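You operate a simulated robot arm through the tools that you are given. There is no shell and no other tool. Be economical: measure what you need, move in short steps, check, and stop when the job is done.

You run a simulated robot arm. Do the job below in one go: nothing can be reset, and whatever is moved stays where it is left.

## Task
Put the orange spacer clip on top of the blue plate with a lug.

Only the result counts: the job must be done as asked and must still hold three seconds after the hand-in. Knocking over, shifting, dropping, spilling or breaking anything else fails it.

## Robot
A 7-joint arm with a two-finger parallel gripper, fixed in place. Base frame: the origin is at the foot of the arm, x ahead of it, y to its left, z up; the work surface is at about z = 0. Units: mm, degrees, N and s.
With the tool pointing down near the work surface it reaches from about 240 to 620 mm from the base axis. Its first joint turns from -66.0 to 66.0 degrees. Payload 2.6 kg.
The tool frame sits at the grasp point between the pads (the TCP): z along the fingers, y along the line on which they close. The tips reach 30 mm beyond it. The gripper opens to 94 mm. The fingers are 28 mm wide and 10 mm thick; the gripper's body (50 by 96 mm) begins 55 mm behind the TCP.
Orientation is told as [roll, pitch, yaw] about the base's x, y, z axes, in that order, counted from this pose: with the fingers straight down and closing along the base's y, the tool's x points along the base's -x, its y along +y and its z along -z.

## Interface
- The arm moves only by the tool arm_command. Its argument "steps" is text: rows parted by semicolons, each of 4 numbers parted by spaces: the shift along the tool's x, y, z in mm, then the turn about the tool's z in degrees. In form: x y z yaw; .... A call has 1 to 20 rows; each row shifts and turns the commanded pose from where the row before left it, along the tool's axes as they then stand. "jaw" is the gripper command, from -1 (fully open) to 1 (shut), values between in proportion, set as the call begins (left out, the last holds). A row lasts 0.2 s, in which the tool goes at most 50 mm and 8.6 degrees; a call with a longer step from one row to the next is refused whole, and so is a gripper value outside its range. A pose out of reach is approached as far as the arm can. The call stops where the force on the tool passes 40 N (or 10 N more than at its start, if that is more) or the arm is blocked; 0.2 s more then pass. The fingers move at their own pace (about 72 mm/s each) and stop on an object; they squeeze with about 39 N. The grip force told is the motor's: it shows also when the fingers shut on nothing. Time passes only in rows, and 0.2 s behind the last, so rows that do not move let the fingers close. It gives the time, the measured TCP pose, the force on the tool (base axes), the opening and the grip force at its end, in the units of the frame above (readings bear some noise), and new pictures: "pictures" is both (left out), scene, wrist or none.
- Cameras (640 x 400 px; columns grow to the right, rows downward): "scene" is fixed at [50.1, 448.7, 546.6]; the picture's right is [-0.60, -0.80, 0.00], its down [-0.62, 0.47, -0.63] and it looks along [0.50, -0.38, -0.78] (base axes); focal length 322 px, centre (320, 200). "wrist" rides on the gripper at [76, 14, -102] in the tool frame; the picture's right is [-0.18, 0.98, 0.00], its down [-0.75, -0.14, -0.64] and it looks along [-0.63, -0.12, 0.77] (tool axes); focal length 243 px, centre (320, 200). There is no depth. A picture from a camera that has moved, and an enlarged one, comes with that camera's place and axes in the base frame and with its lens. The place of the scene camera against the robot may be out by one fixed shift of up to 18 mm in any direction.
- enlarge(camera, box): a new picture of the part [left, top, right, bottom] of that camera's present view, enlarged. The clock stands still meanwhile.
- hand_in(): hands the job in; it is judged then, once.

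Go step by step. Nothing tells you positions but the pictures and the camera data: compare them with the known pose of the tool, close in by small moves and look again before you grip or let go. The budget is 90 turns and 170 pictures, counting those below and the enlarged ones. Unless the task says otherwise, let go and move clear before handing in, and close with one line.

The tools are called after "Request:" by a JSON object that holds its "api" and its "payload". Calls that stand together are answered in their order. arm_command: Moves the arm, as the interface text tells. Its arguments: {"type":"object","properties":{"steps":{"type":"string"},"jaw":{"type":"number"},"pictures":{"type":"string","enum":["both","scene","wrist","none"]}},"required":["steps"]} The other tools are called the same way: enlarge (camera, box) takes an enlarged picture of a part of a camera's view; hand_in () hands the job in.

At the start:

```text
time_s: 0.0
ee_pos: [265.4, 333.8, 299.9]
tcp_rot: [0.0, 0.0, 0.1]
wrist_force: [-1.0, 0.3, -0.2]
grip_width: 93.9
gripper_force: 0.1
```

scene: 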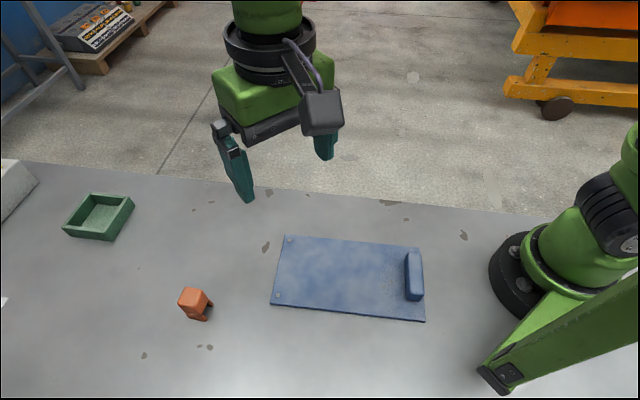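
wrist: 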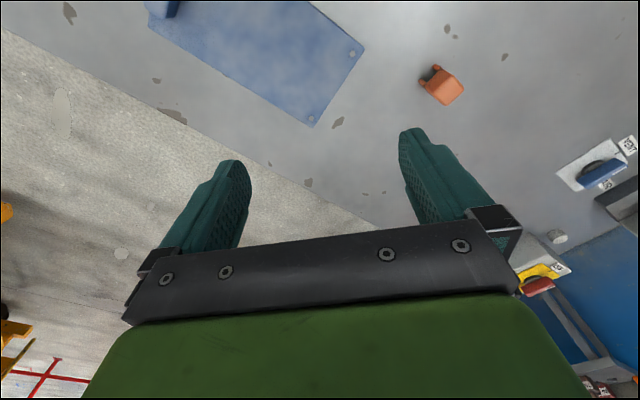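

I see the orange clip at about (338, 493) and the blue plate centred near (227, 257), with its lug at the end nearest the base. I'll look closer before moving.

Request:
{"api": "enlarge", "payload": {"camera": "scene", "box": [155, 270, 251, 330]}}

Request:
{"api": "enlarge", "payload": {"camera": "wrist", "box": [392, 50, 488, 110]}}

Request:
{"api": "enlarge", "payload": {"camera": "scene", "box": [254, 220, 446, 340]}}

```text
6.67 times, centred on (203, 300) of scene
camera zoom: at [50.1, 448.7, 546.6], right [-0.6, -0.8, 0.0], down [-0.62, 0.47, -0.63], along [0.5, -0.38, -0.78], focal length 2145 px, centre (1100, -467)
```

zoom: 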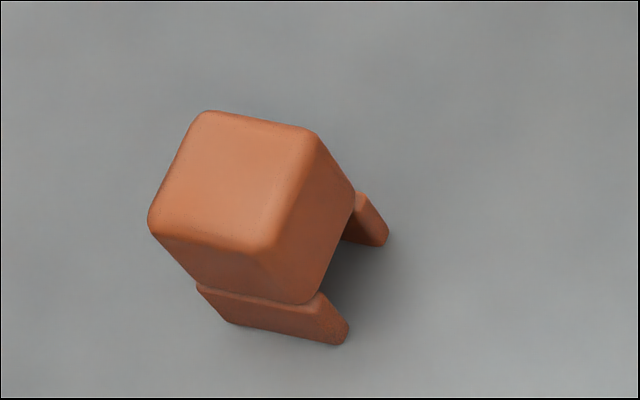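

```text
6.67 times, centred on (440, 80) of wrist
camera zoom: at [187.4, 347.3, 402.1], right [0.18, 0.98, 0.0], down [0.75, -0.14, 0.64], along [0.63, -0.12, -0.77], focal length 1618 px, centre (-480, 1000)
```

zoom: 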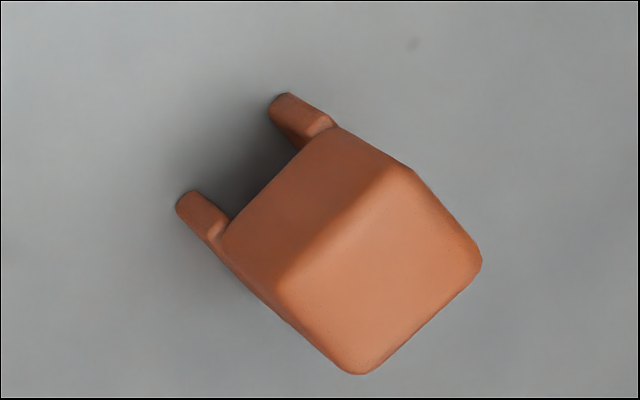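

```text
3.33 times, centred on (350, 280) of scene
camera zoom: at [50.1, 448.7, 546.6], right [-0.6, -0.8, 0.0], down [-0.62, 0.47, -0.63], along [0.5, -0.38, -0.78], focal length 1073 px, centre (220, -67)
```

zoom: 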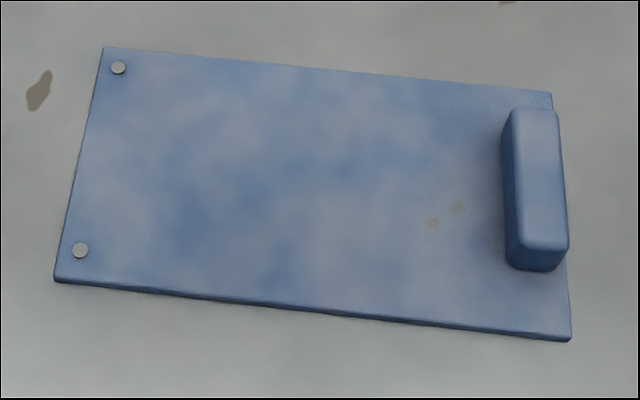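

The clip is an inverted-U block, about 30 x 26 mm and 68 mm tall. The wrist camera puts it near (312, 497), and the scene camera reads about 14 mm off in x. I'll hover above it with the yaw turned about 43° and look again.

Request:
{"api": "arm_command", "payload": {"steps": "-11.7 40.7 0 0; -11.7 40.7 0 0; -11.7 40.7 0 0; -11.7 40.7 0 0; 0 0 20 -8.6; 0 0 25 -8.6; 0 0 25 -8.6; 0 0 25 -8.6; 0 0 25 -8.6; 0 0 0 0; 0 0 0 0", "jaw": -1}}

```text
time_s: 2.4
ee_pos: [303.3, 466.7, 179.1]
tcp_rot: [0.1, 0.0, 43.2]
wrist_force: [0.1, 0.8, 0.5]
grip_width: 94.3
gripper_force: 0.0
out of reach, approached as far as the arm can: row 4
camera wrist: at [236.4, 424.4, 282.3], right [-0.54, 0.84, 0.0], down [0.65, 0.41, 0.64], along [0.54, 0.34, -0.77], focal length 243 px, centre (320, 200)
```

scene: 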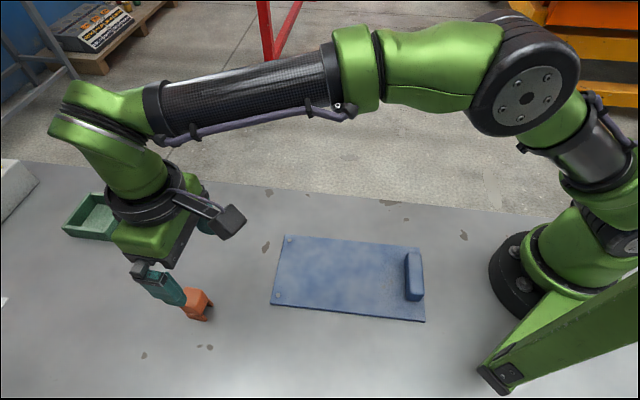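
wrist: 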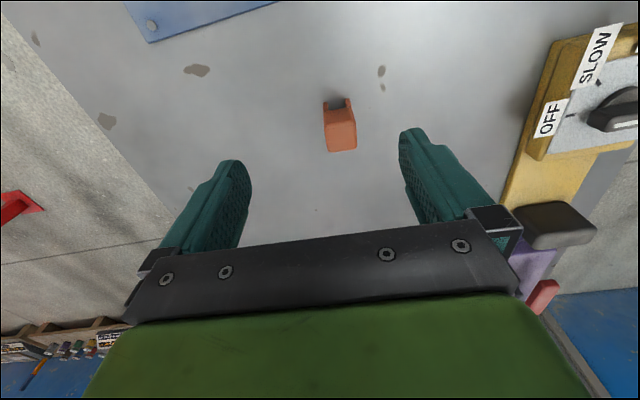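

The arm was clipped slightly short, and the clip now sits ahead in the wrist view. I'll zoom in to locate it precisely.

Request:
{"api": "enlarge", "payload": {"camera": "wrist", "box": [292, 95, 388, 155]}}

```text
6.67 times, centred on (340, 125) of wrist
camera zoom: at [236.4, 424.4, 282.3], right [-0.54, 0.84, 0.0], down [0.65, 0.41, 0.64], along [0.54, 0.34, -0.77], focal length 1618 px, centre (187, 700)
```

zoom: 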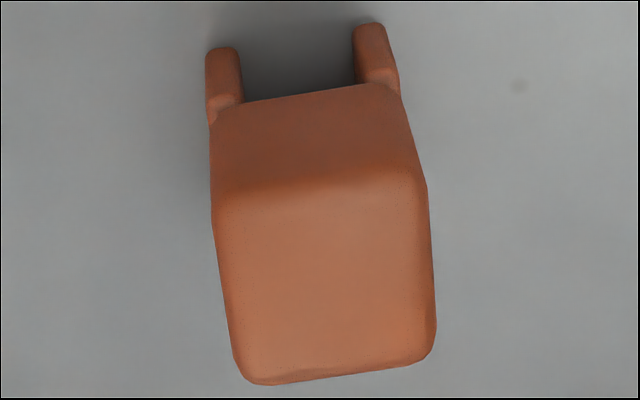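

The zoom puts the clip's centre at about (310, 494), with its faces at 131° and 41°. I'll correct the yaw by 2.6°, come down to just above it, and shift over.

Request:
{"api": "arm_command", "payload": {"steps": "0 0 20 2.6; 0 0 25 0; 0 0 25 0; 0 8 0 0; -11 8 0 0; -12 0 0 0; 0 0 0 0; 0 0 0 0"}}

```text
time_s: 4.2
ee_pos: [308.9, 493.3, 109.2]
tcp_rot: [0.0, 0.0, 40.3]
wrist_force: [-0.2, 0.3, -0.3]
grip_width: 93.9
gripper_force: 0.1
camera wrist: at [240.1, 454.0, 211.6], right [-0.5, 0.87, 0.0], down [0.67, 0.38, 0.64], along [0.56, 0.32, -0.77], focal length 243 px, centre (320, 200)
```

scene: 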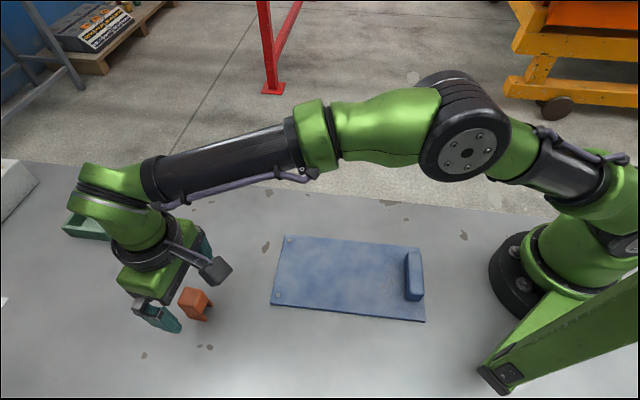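
wrist: 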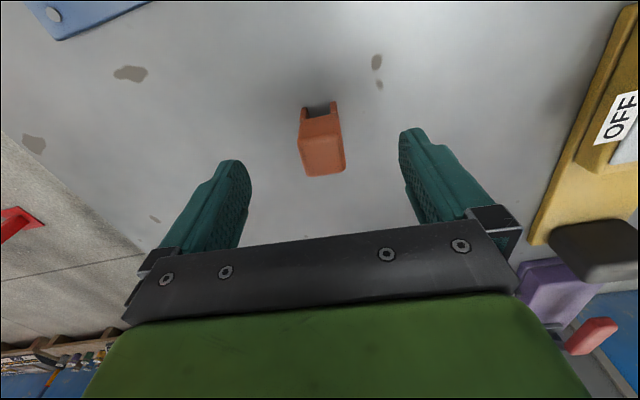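

I'm hovering over the estimated position, so I'll zoom in to confirm the clip's height and centring before I descend.

Request:
{"api": "enlarge", "payload": {"camera": "wrist", "box": [272, 95, 384, 165]}}

Request:
{"api": "enlarge", "payload": {"camera": "scene", "box": [115, 230, 243, 340]}}

```text
5.71 times, centred on (328, 130) of wrist
camera zoom: at [240.1, 454.0, 211.6], right [-0.5, 0.87, 0.0], down [0.67, 0.38, 0.64], along [0.56, 0.32, -0.77], focal length 1386 px, centre (274, 600)
```

zoom: 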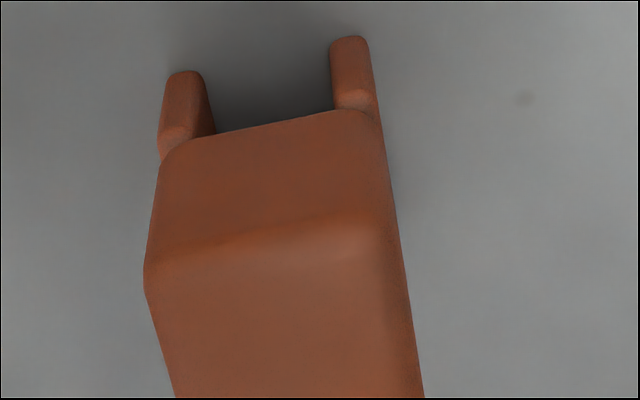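

```text
3.64 times, centred on (179, 285) of scene
camera zoom: at [50.1, 448.7, 546.6], right [-0.6, -0.8, 0.0], down [-0.62, 0.47, -0.63], along [0.5, -0.38, -0.78], focal length 1170 px, centre (833, -109)
```

zoom: 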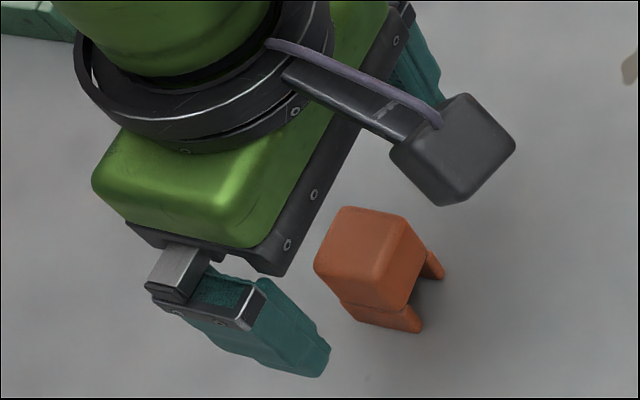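

Two wrist views agree that the top is at z≈68 and the centre at about (310.5, 495.5). I'll nudge over and descend to z≈46 with the jaw open.

Request:
{"api": "arm_command", "payload": {"steps": "-3 0.7 0 0; 0 0 16 0; 0 0 16 0; 0 0 16 0; 0 0 15 0; 0 0 0 0"}}

```text
time_s: 5.6
ee_pos: [311.4, 495.5, 46.8]
tcp_rot: [0.0, 0.0, 40.4]
wrist_force: [-0.4, -0.2, -0.7]
grip_width: 94.0
gripper_force: 0.1
camera wrist: at [243.0, 456.5, 148.6], right [-0.5, 0.87, 0.0], down [0.67, 0.38, 0.64], along [0.56, 0.32, -0.77], focal length 243 px, centre (320, 200)
```

scene: 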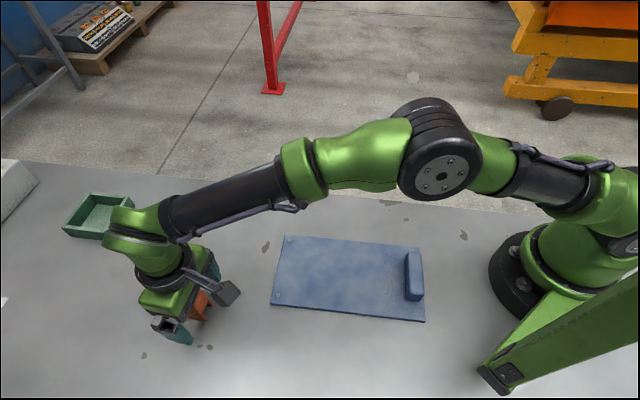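
wrist: 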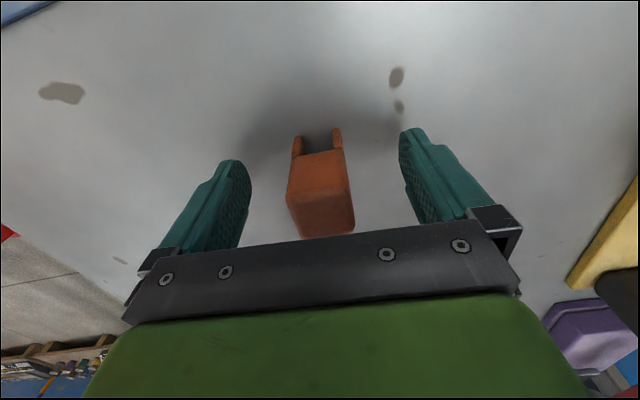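

The clip stands between the fingers and looks well centred. Next I'll close the gripper.

Request:
{"api": "arm_command", "payload": {"steps": "0 0 0 0; 0 0 0 0; 0 0 0 0; 0 0 0 0; 0 0 0 0", "jaw": 1}}

```text
time_s: 6.8
ee_pos: [311.4, 495.5, 46.4]
tcp_rot: [-0.1, 0.0, 40.3]
wrist_force: [-0.2, 0.2, 0.3]
grip_width: 34.4
gripper_force: 38.9
camera wrist: at [243.0, 456.5, 148.8], right [-0.5, 0.87, 0.0], down [0.67, 0.38, 0.64], along [0.56, 0.32, -0.77], focal length 243 px, centre (320, 200)
```

scene: 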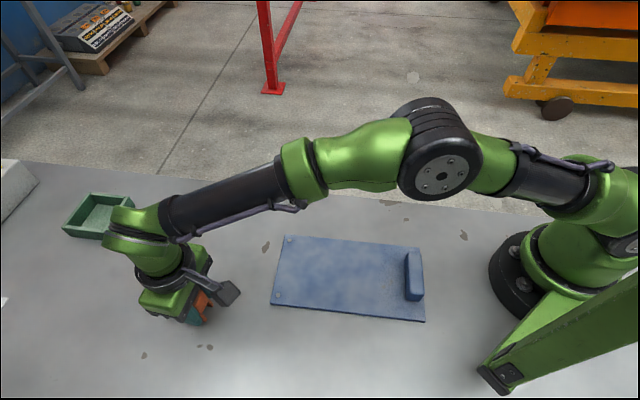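
wrist: 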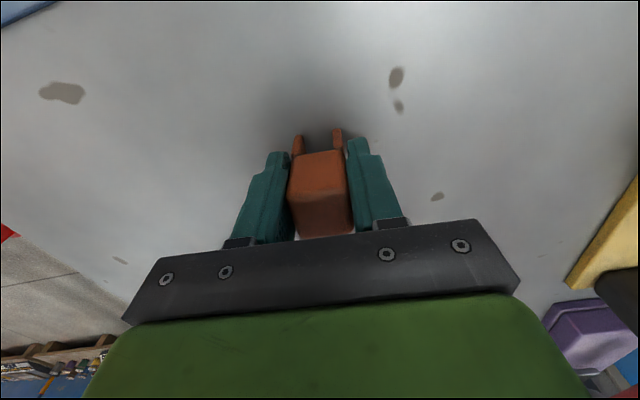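

The clip is held at a 34 mm opening. I'll lift it 60 mm and carry it over the plate at about (225, 272).

Request:
{"api": "arm_command", "payload": {"steps": "0 0 -10 0; 0 0 -20 0; 0 0 -20 0; 0 0 -10 0; 16 -8.7 0 0; 21.6 -11.7 0 0; 21.6 -11.7 0 0; 21.6 -11.7 0 0; 21.6 -11.7 0 0; 21.6 -11.7 0 0; 21.6 -11.7 0 0; 21.6 -11.7 0 0; 21.6 -11.7 0 0; 21.6 -11.7 0 0; 0 0 0 0; 0 0 0 0"}}

```text
time_s: 10.2
ee_pos: [224.2, 273.2, 107.9]
tcp_rot: [0.1, 0.0, 40.4]
wrist_force: [-0.2, -0.2, -1.0]
grip_width: 30.0
gripper_force: 38.8
camera wrist: at [156.4, 233.2, 209.8], right [-0.5, 0.87, 0.0], down [0.67, 0.38, 0.64], along [0.56, 0.32, -0.77], focal length 243 px, centre (320, 200)
```

scene: 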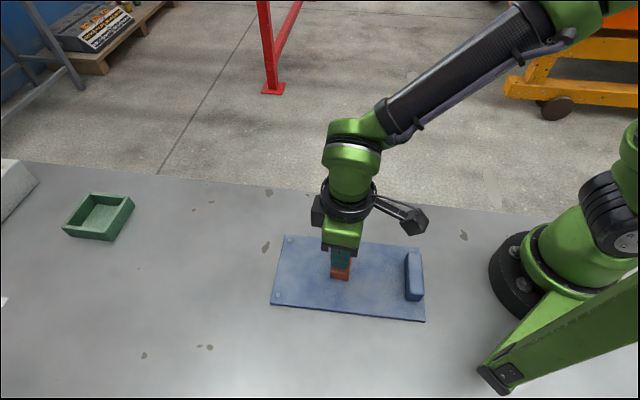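
wrist: 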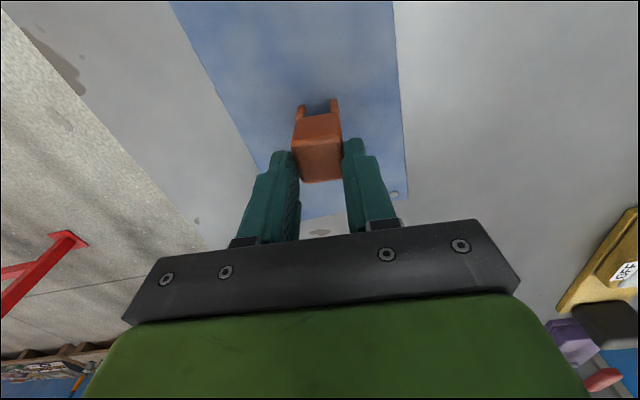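

The opening dropped from 34 to 30 mm and the clip sits differently, so it has slipped in the grip. I'll zoom in on both views.

Request:
{"api": "enlarge", "payload": {"camera": "wrist", "box": [256, 80, 384, 200]}}

Request:
{"api": "enlarge", "payload": {"camera": "scene", "box": [292, 220, 388, 300]}}

```text
3.33 times, centred on (320, 140) of wrist
camera zoom: at [156.4, 233.2, 209.8], right [-0.5, 0.87, 0.0], down [0.67, 0.38, 0.64], along [0.56, 0.32, -0.77], focal length 809 px, centre (320, 400)
```

zoom: 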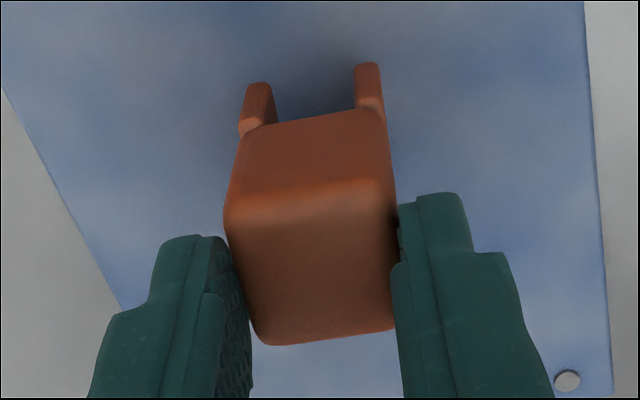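

```text
5.00 times, centred on (340, 260) of scene
camera zoom: at [50.1, 448.7, 546.6], right [-0.6, -0.8, 0.0], down [-0.62, 0.47, -0.63], along [0.5, -0.38, -0.78], focal length 1609 px, centre (220, -100)
```

zoom: 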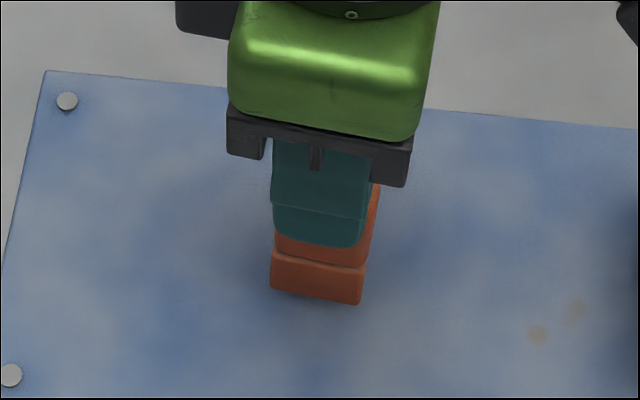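

The clip has slid down roughly 40 mm and stays upright, held only by the fingertips with its bottom near z≈15–25. I'll lower gently now in small steps and watch for contact.

Request:
{"api": "arm_command", "payload": {"steps": "0 0 2 0; 0 0 2 0; 0 0 2 0"}}

Request:
{"api": "enlarge", "payload": {"camera": "wrist", "box": [256, 80, 384, 200]}}

Request:
{"api": "enlarge", "payload": {"camera": "scene", "box": [292, 220, 388, 300]}}

```text
time_s: 11.0
ee_pos: [224.2, 272.0, 100.1]
tcp_rot: [0.0, 0.0, 40.5]
wrist_force: [-0.5, 1.0, -0.8]
grip_width: 29.7
gripper_force: 38.6
camera wrist: at [156.6, 233.1, 203.2], right [-0.5, 0.87, 0.0], down [0.67, 0.38, 0.64], along [0.56, 0.32, -0.77], focal length 243 px, centre (320, 200)
```

scene: 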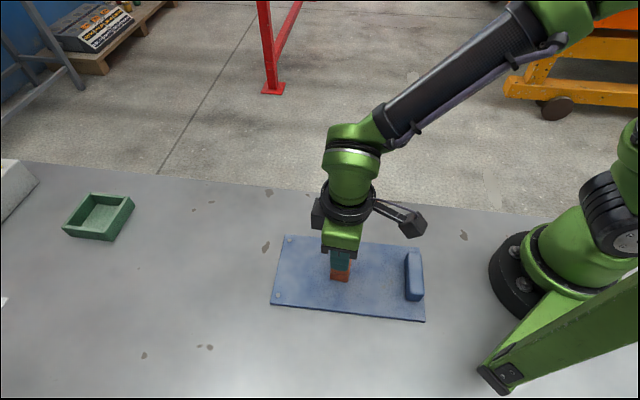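
wrist: 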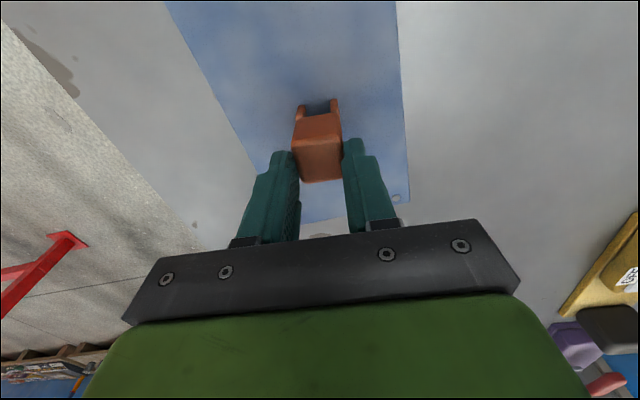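

```text
3.33 times, centred on (320, 140) of wrist
camera zoom: at [156.6, 233.1, 203.2], right [-0.5, 0.87, 0.0], down [0.67, 0.38, 0.64], along [0.56, 0.32, -0.77], focal length 809 px, centre (320, 400)
```

zoom: 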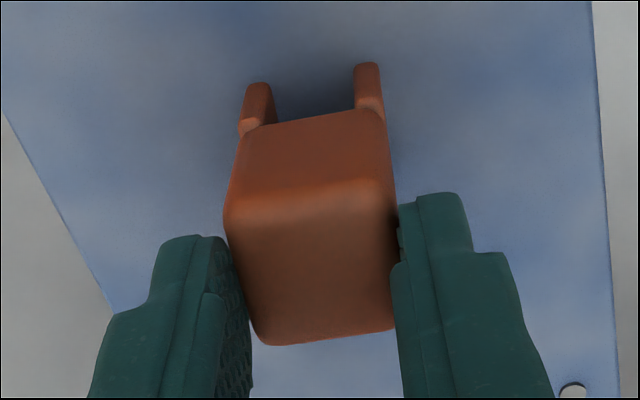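

```text
5.00 times, centred on (340, 260) of scene
camera zoom: at [50.1, 448.7, 546.6], right [-0.6, -0.8, 0.0], down [-0.62, 0.47, -0.63], along [0.5, -0.38, -0.78], focal length 1609 px, centre (220, -100)
```

zoom: 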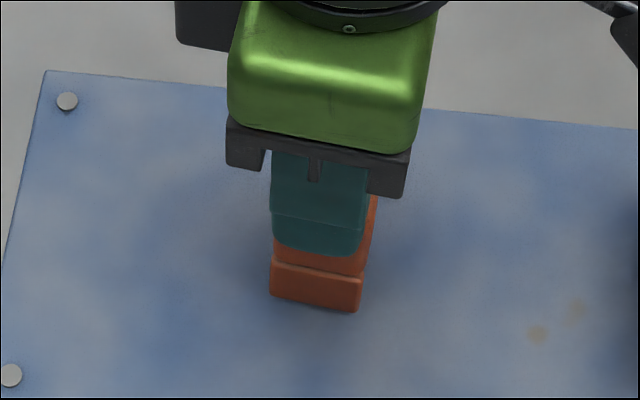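

The grip is steady now and the clip is descending with the tool. I'll continue down in smaller steps.

Request:
{"api": "arm_command", "payload": {"steps": "0 0 1 0; 0 0 1 0; 0 0 1 0; 0 0 1 0; 0 0 0 0", "pictures": "none"}}

Request:
{"api": "enlarge", "payload": {"camera": "wrist", "box": [256, 80, 384, 200]}}

Request:
{"api": "enlarge", "payload": {"camera": "scene", "box": [292, 220, 388, 300]}}

```text
time_s: 12.2
ee_pos: [225.1, 271.8, 95.6]
tcp_rot: [0.0, 0.0, 40.4]
wrist_force: [-0.9, 0.0, 5.9]
grip_width: 29.8
gripper_force: 38.7
```

```text
3.33 times, centred on (320, 140) of wrist
camera zoom: at [156.5, 233.0, 198.7], right [-0.5, 0.87, 0.0], down [0.67, 0.38, 0.64], along [0.56, 0.32, -0.77], focal length 809 px, centre (320, 400)
```

zoom: 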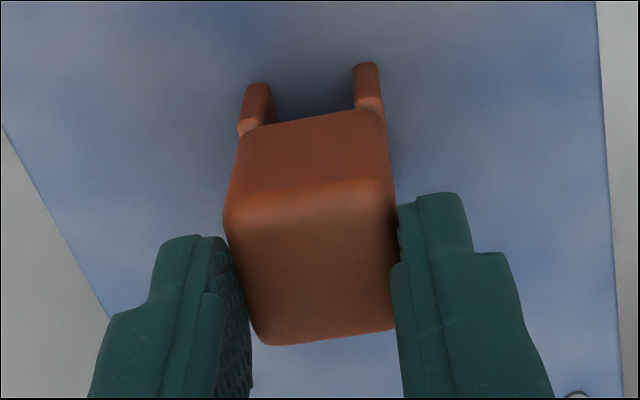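

```text
5.00 times, centred on (340, 260) of scene
camera zoom: at [50.1, 448.7, 546.6], right [-0.6, -0.8, 0.0], down [-0.62, 0.47, -0.63], along [0.5, -0.38, -0.78], focal length 1609 px, centre (220, -100)
```

zoom: 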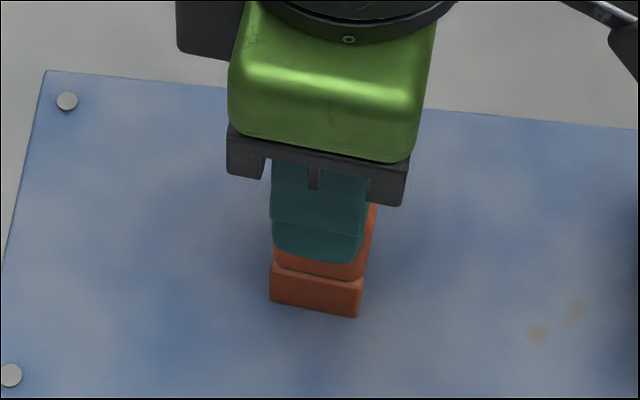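

The vertical force has risen to about 6 N, which suggests the feet are touching. I'll confirm with one more millimetre.

Request:
{"api": "arm_command", "payload": {"steps": "0 0 0.5 0; 0 0 0.5 0; 0 0 0 0", "pictures": "none"}}

Request:
{"api": "enlarge", "payload": {"camera": "scene", "box": [292, 220, 388, 300]}}

```text
time_s: 13.0
ee_pos: [224.8, 273.0, 95.7]
tcp_rot: [0.1, -0.2, 40.4]
wrist_force: [-3.0, -1.0, 20.1]
grip_width: 29.8
gripper_force: 39.3
```

```text
5.00 times, centred on (340, 260) of scene
camera zoom: at [50.1, 448.6, 546.7], right [-0.6, -0.8, 0.0], down [-0.62, 0.47, -0.63], along [0.5, -0.38, -0.78], focal length 1609 px, centre (220, -100)
```

zoom: 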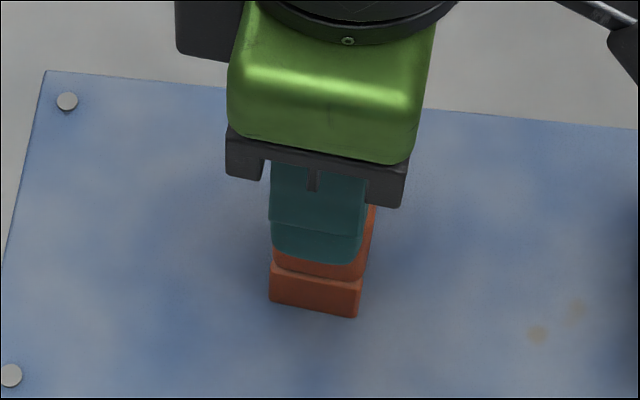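

It is firmly seated, with 20 N upward on the tool. I'll ease off the preload by 0.7 mm and then open part way.

Request:
{"api": "arm_command", "payload": {"steps": "0 0 -0.7 0; 0 0 0 0", "pictures": "none"}}

Request:
{"api": "arm_command", "payload": {"steps": "0 0 0 0; 0 0 0 0; 0 0 0 0", "jaw": -0.1}}

```text
time_s: 13.6
ee_pos: [225.1, 272.9, 94.7]
tcp_rot: [-0.1, 0.0, 40.5]
wrist_force: [-0.8, 4.0, 9.4]
grip_width: 29.5
gripper_force: 39.0
```

```text
time_s: 14.4
ee_pos: [224.7, 272.7, 95.5]
tcp_rot: [0.0, 0.0, 40.5]
wrist_force: [-0.8, 0.4, -0.4]
grip_width: 51.7
gripper_force: 0.1
camera wrist: at [156.3, 232.7, 198.3], right [-0.5, 0.87, 0.0], down [0.67, 0.38, 0.64], along [0.56, 0.32, -0.77], focal length 243 px, centre (320, 200)
```

scene: 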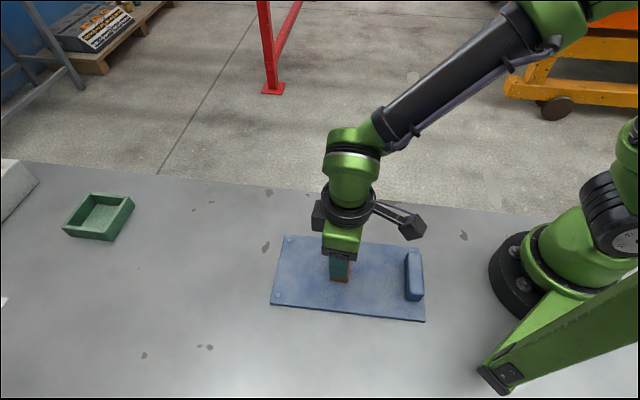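
wrist: 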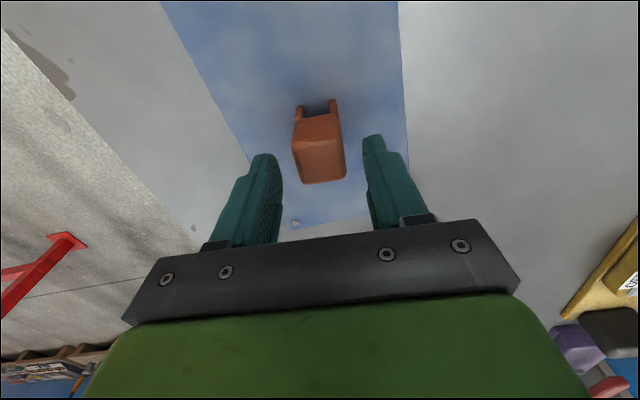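

The clip stands upright on the plate and is free of the fingers. I'll open fully, rise, and move aside for a check.

Request:
{"api": "arm_command", "payload": {"steps": "0 0 -5 0; 0 0 -20 0; 0 0 -30 0; 0 0 -30 0; 0 0 -30 0; 40 0 0 0; 40 0 0 0; 0 0 0 0; 0 0 0 0; 0 0 0 0; 0 0 0 0", "jaw": -0.4}}

Request:
{"api": "enlarge", "payload": {"camera": "scene", "box": [254, 220, 446, 340]}}

```text
time_s: 16.8
ee_pos: [164.7, 219.5, 211.3]
tcp_rot: [0.0, -0.1, 40.4]
wrist_force: [-0.2, -0.2, -0.4]
grip_width: 66.2
gripper_force: 0.0
camera wrist: at [96.0, 180.0, 313.9], right [-0.5, 0.87, 0.0], down [0.67, 0.38, 0.64], along [0.56, 0.32, -0.77], focal length 243 px, centre (320, 200)
```

scene: 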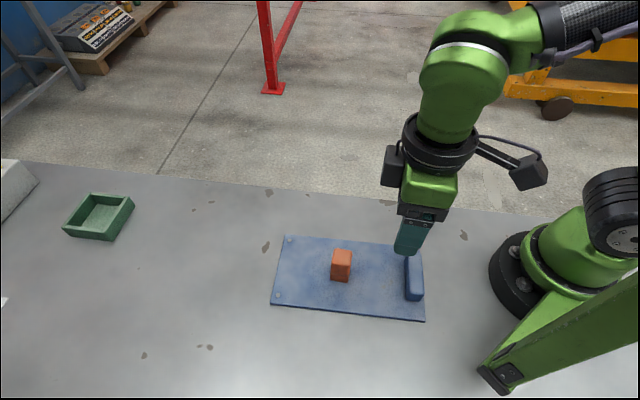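
wrist: 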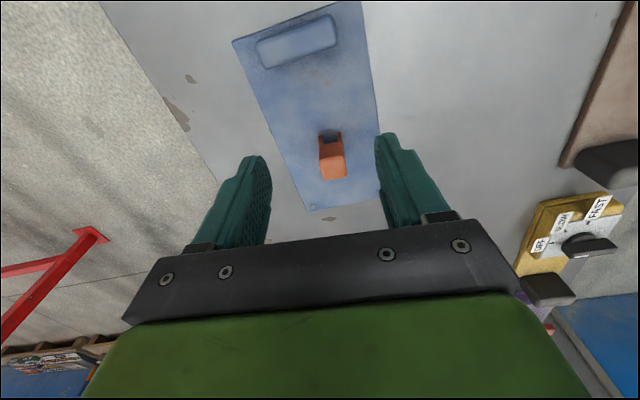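

```text
3.33 times, centred on (350, 280) of scene
camera zoom: at [50.1, 448.7, 546.6], right [-0.6, -0.8, 0.0], down [-0.62, 0.47, -0.63], along [0.5, -0.38, -0.78], focal length 1073 px, centre (220, -67)
```

zoom: 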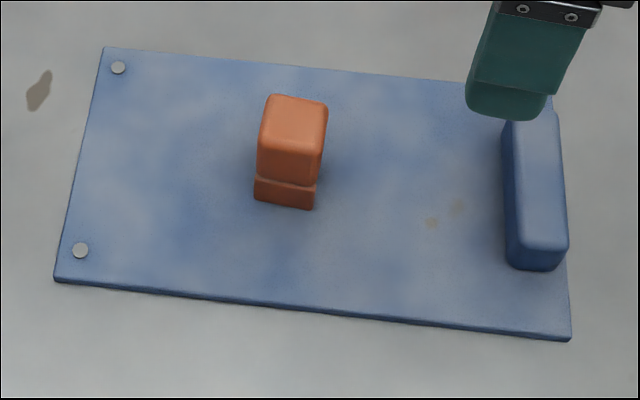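

The clip stands upright on the plate, the plate has not moved, and the gripper is clear, so I'm handing in.

Request:
{"api": "hand_in", "payload": {}}

```text
The job is handed in.
```

The orange spacer clip is standing upright on the blue plate, the plate has not moved, the gripper is clear, and the job is handed in.
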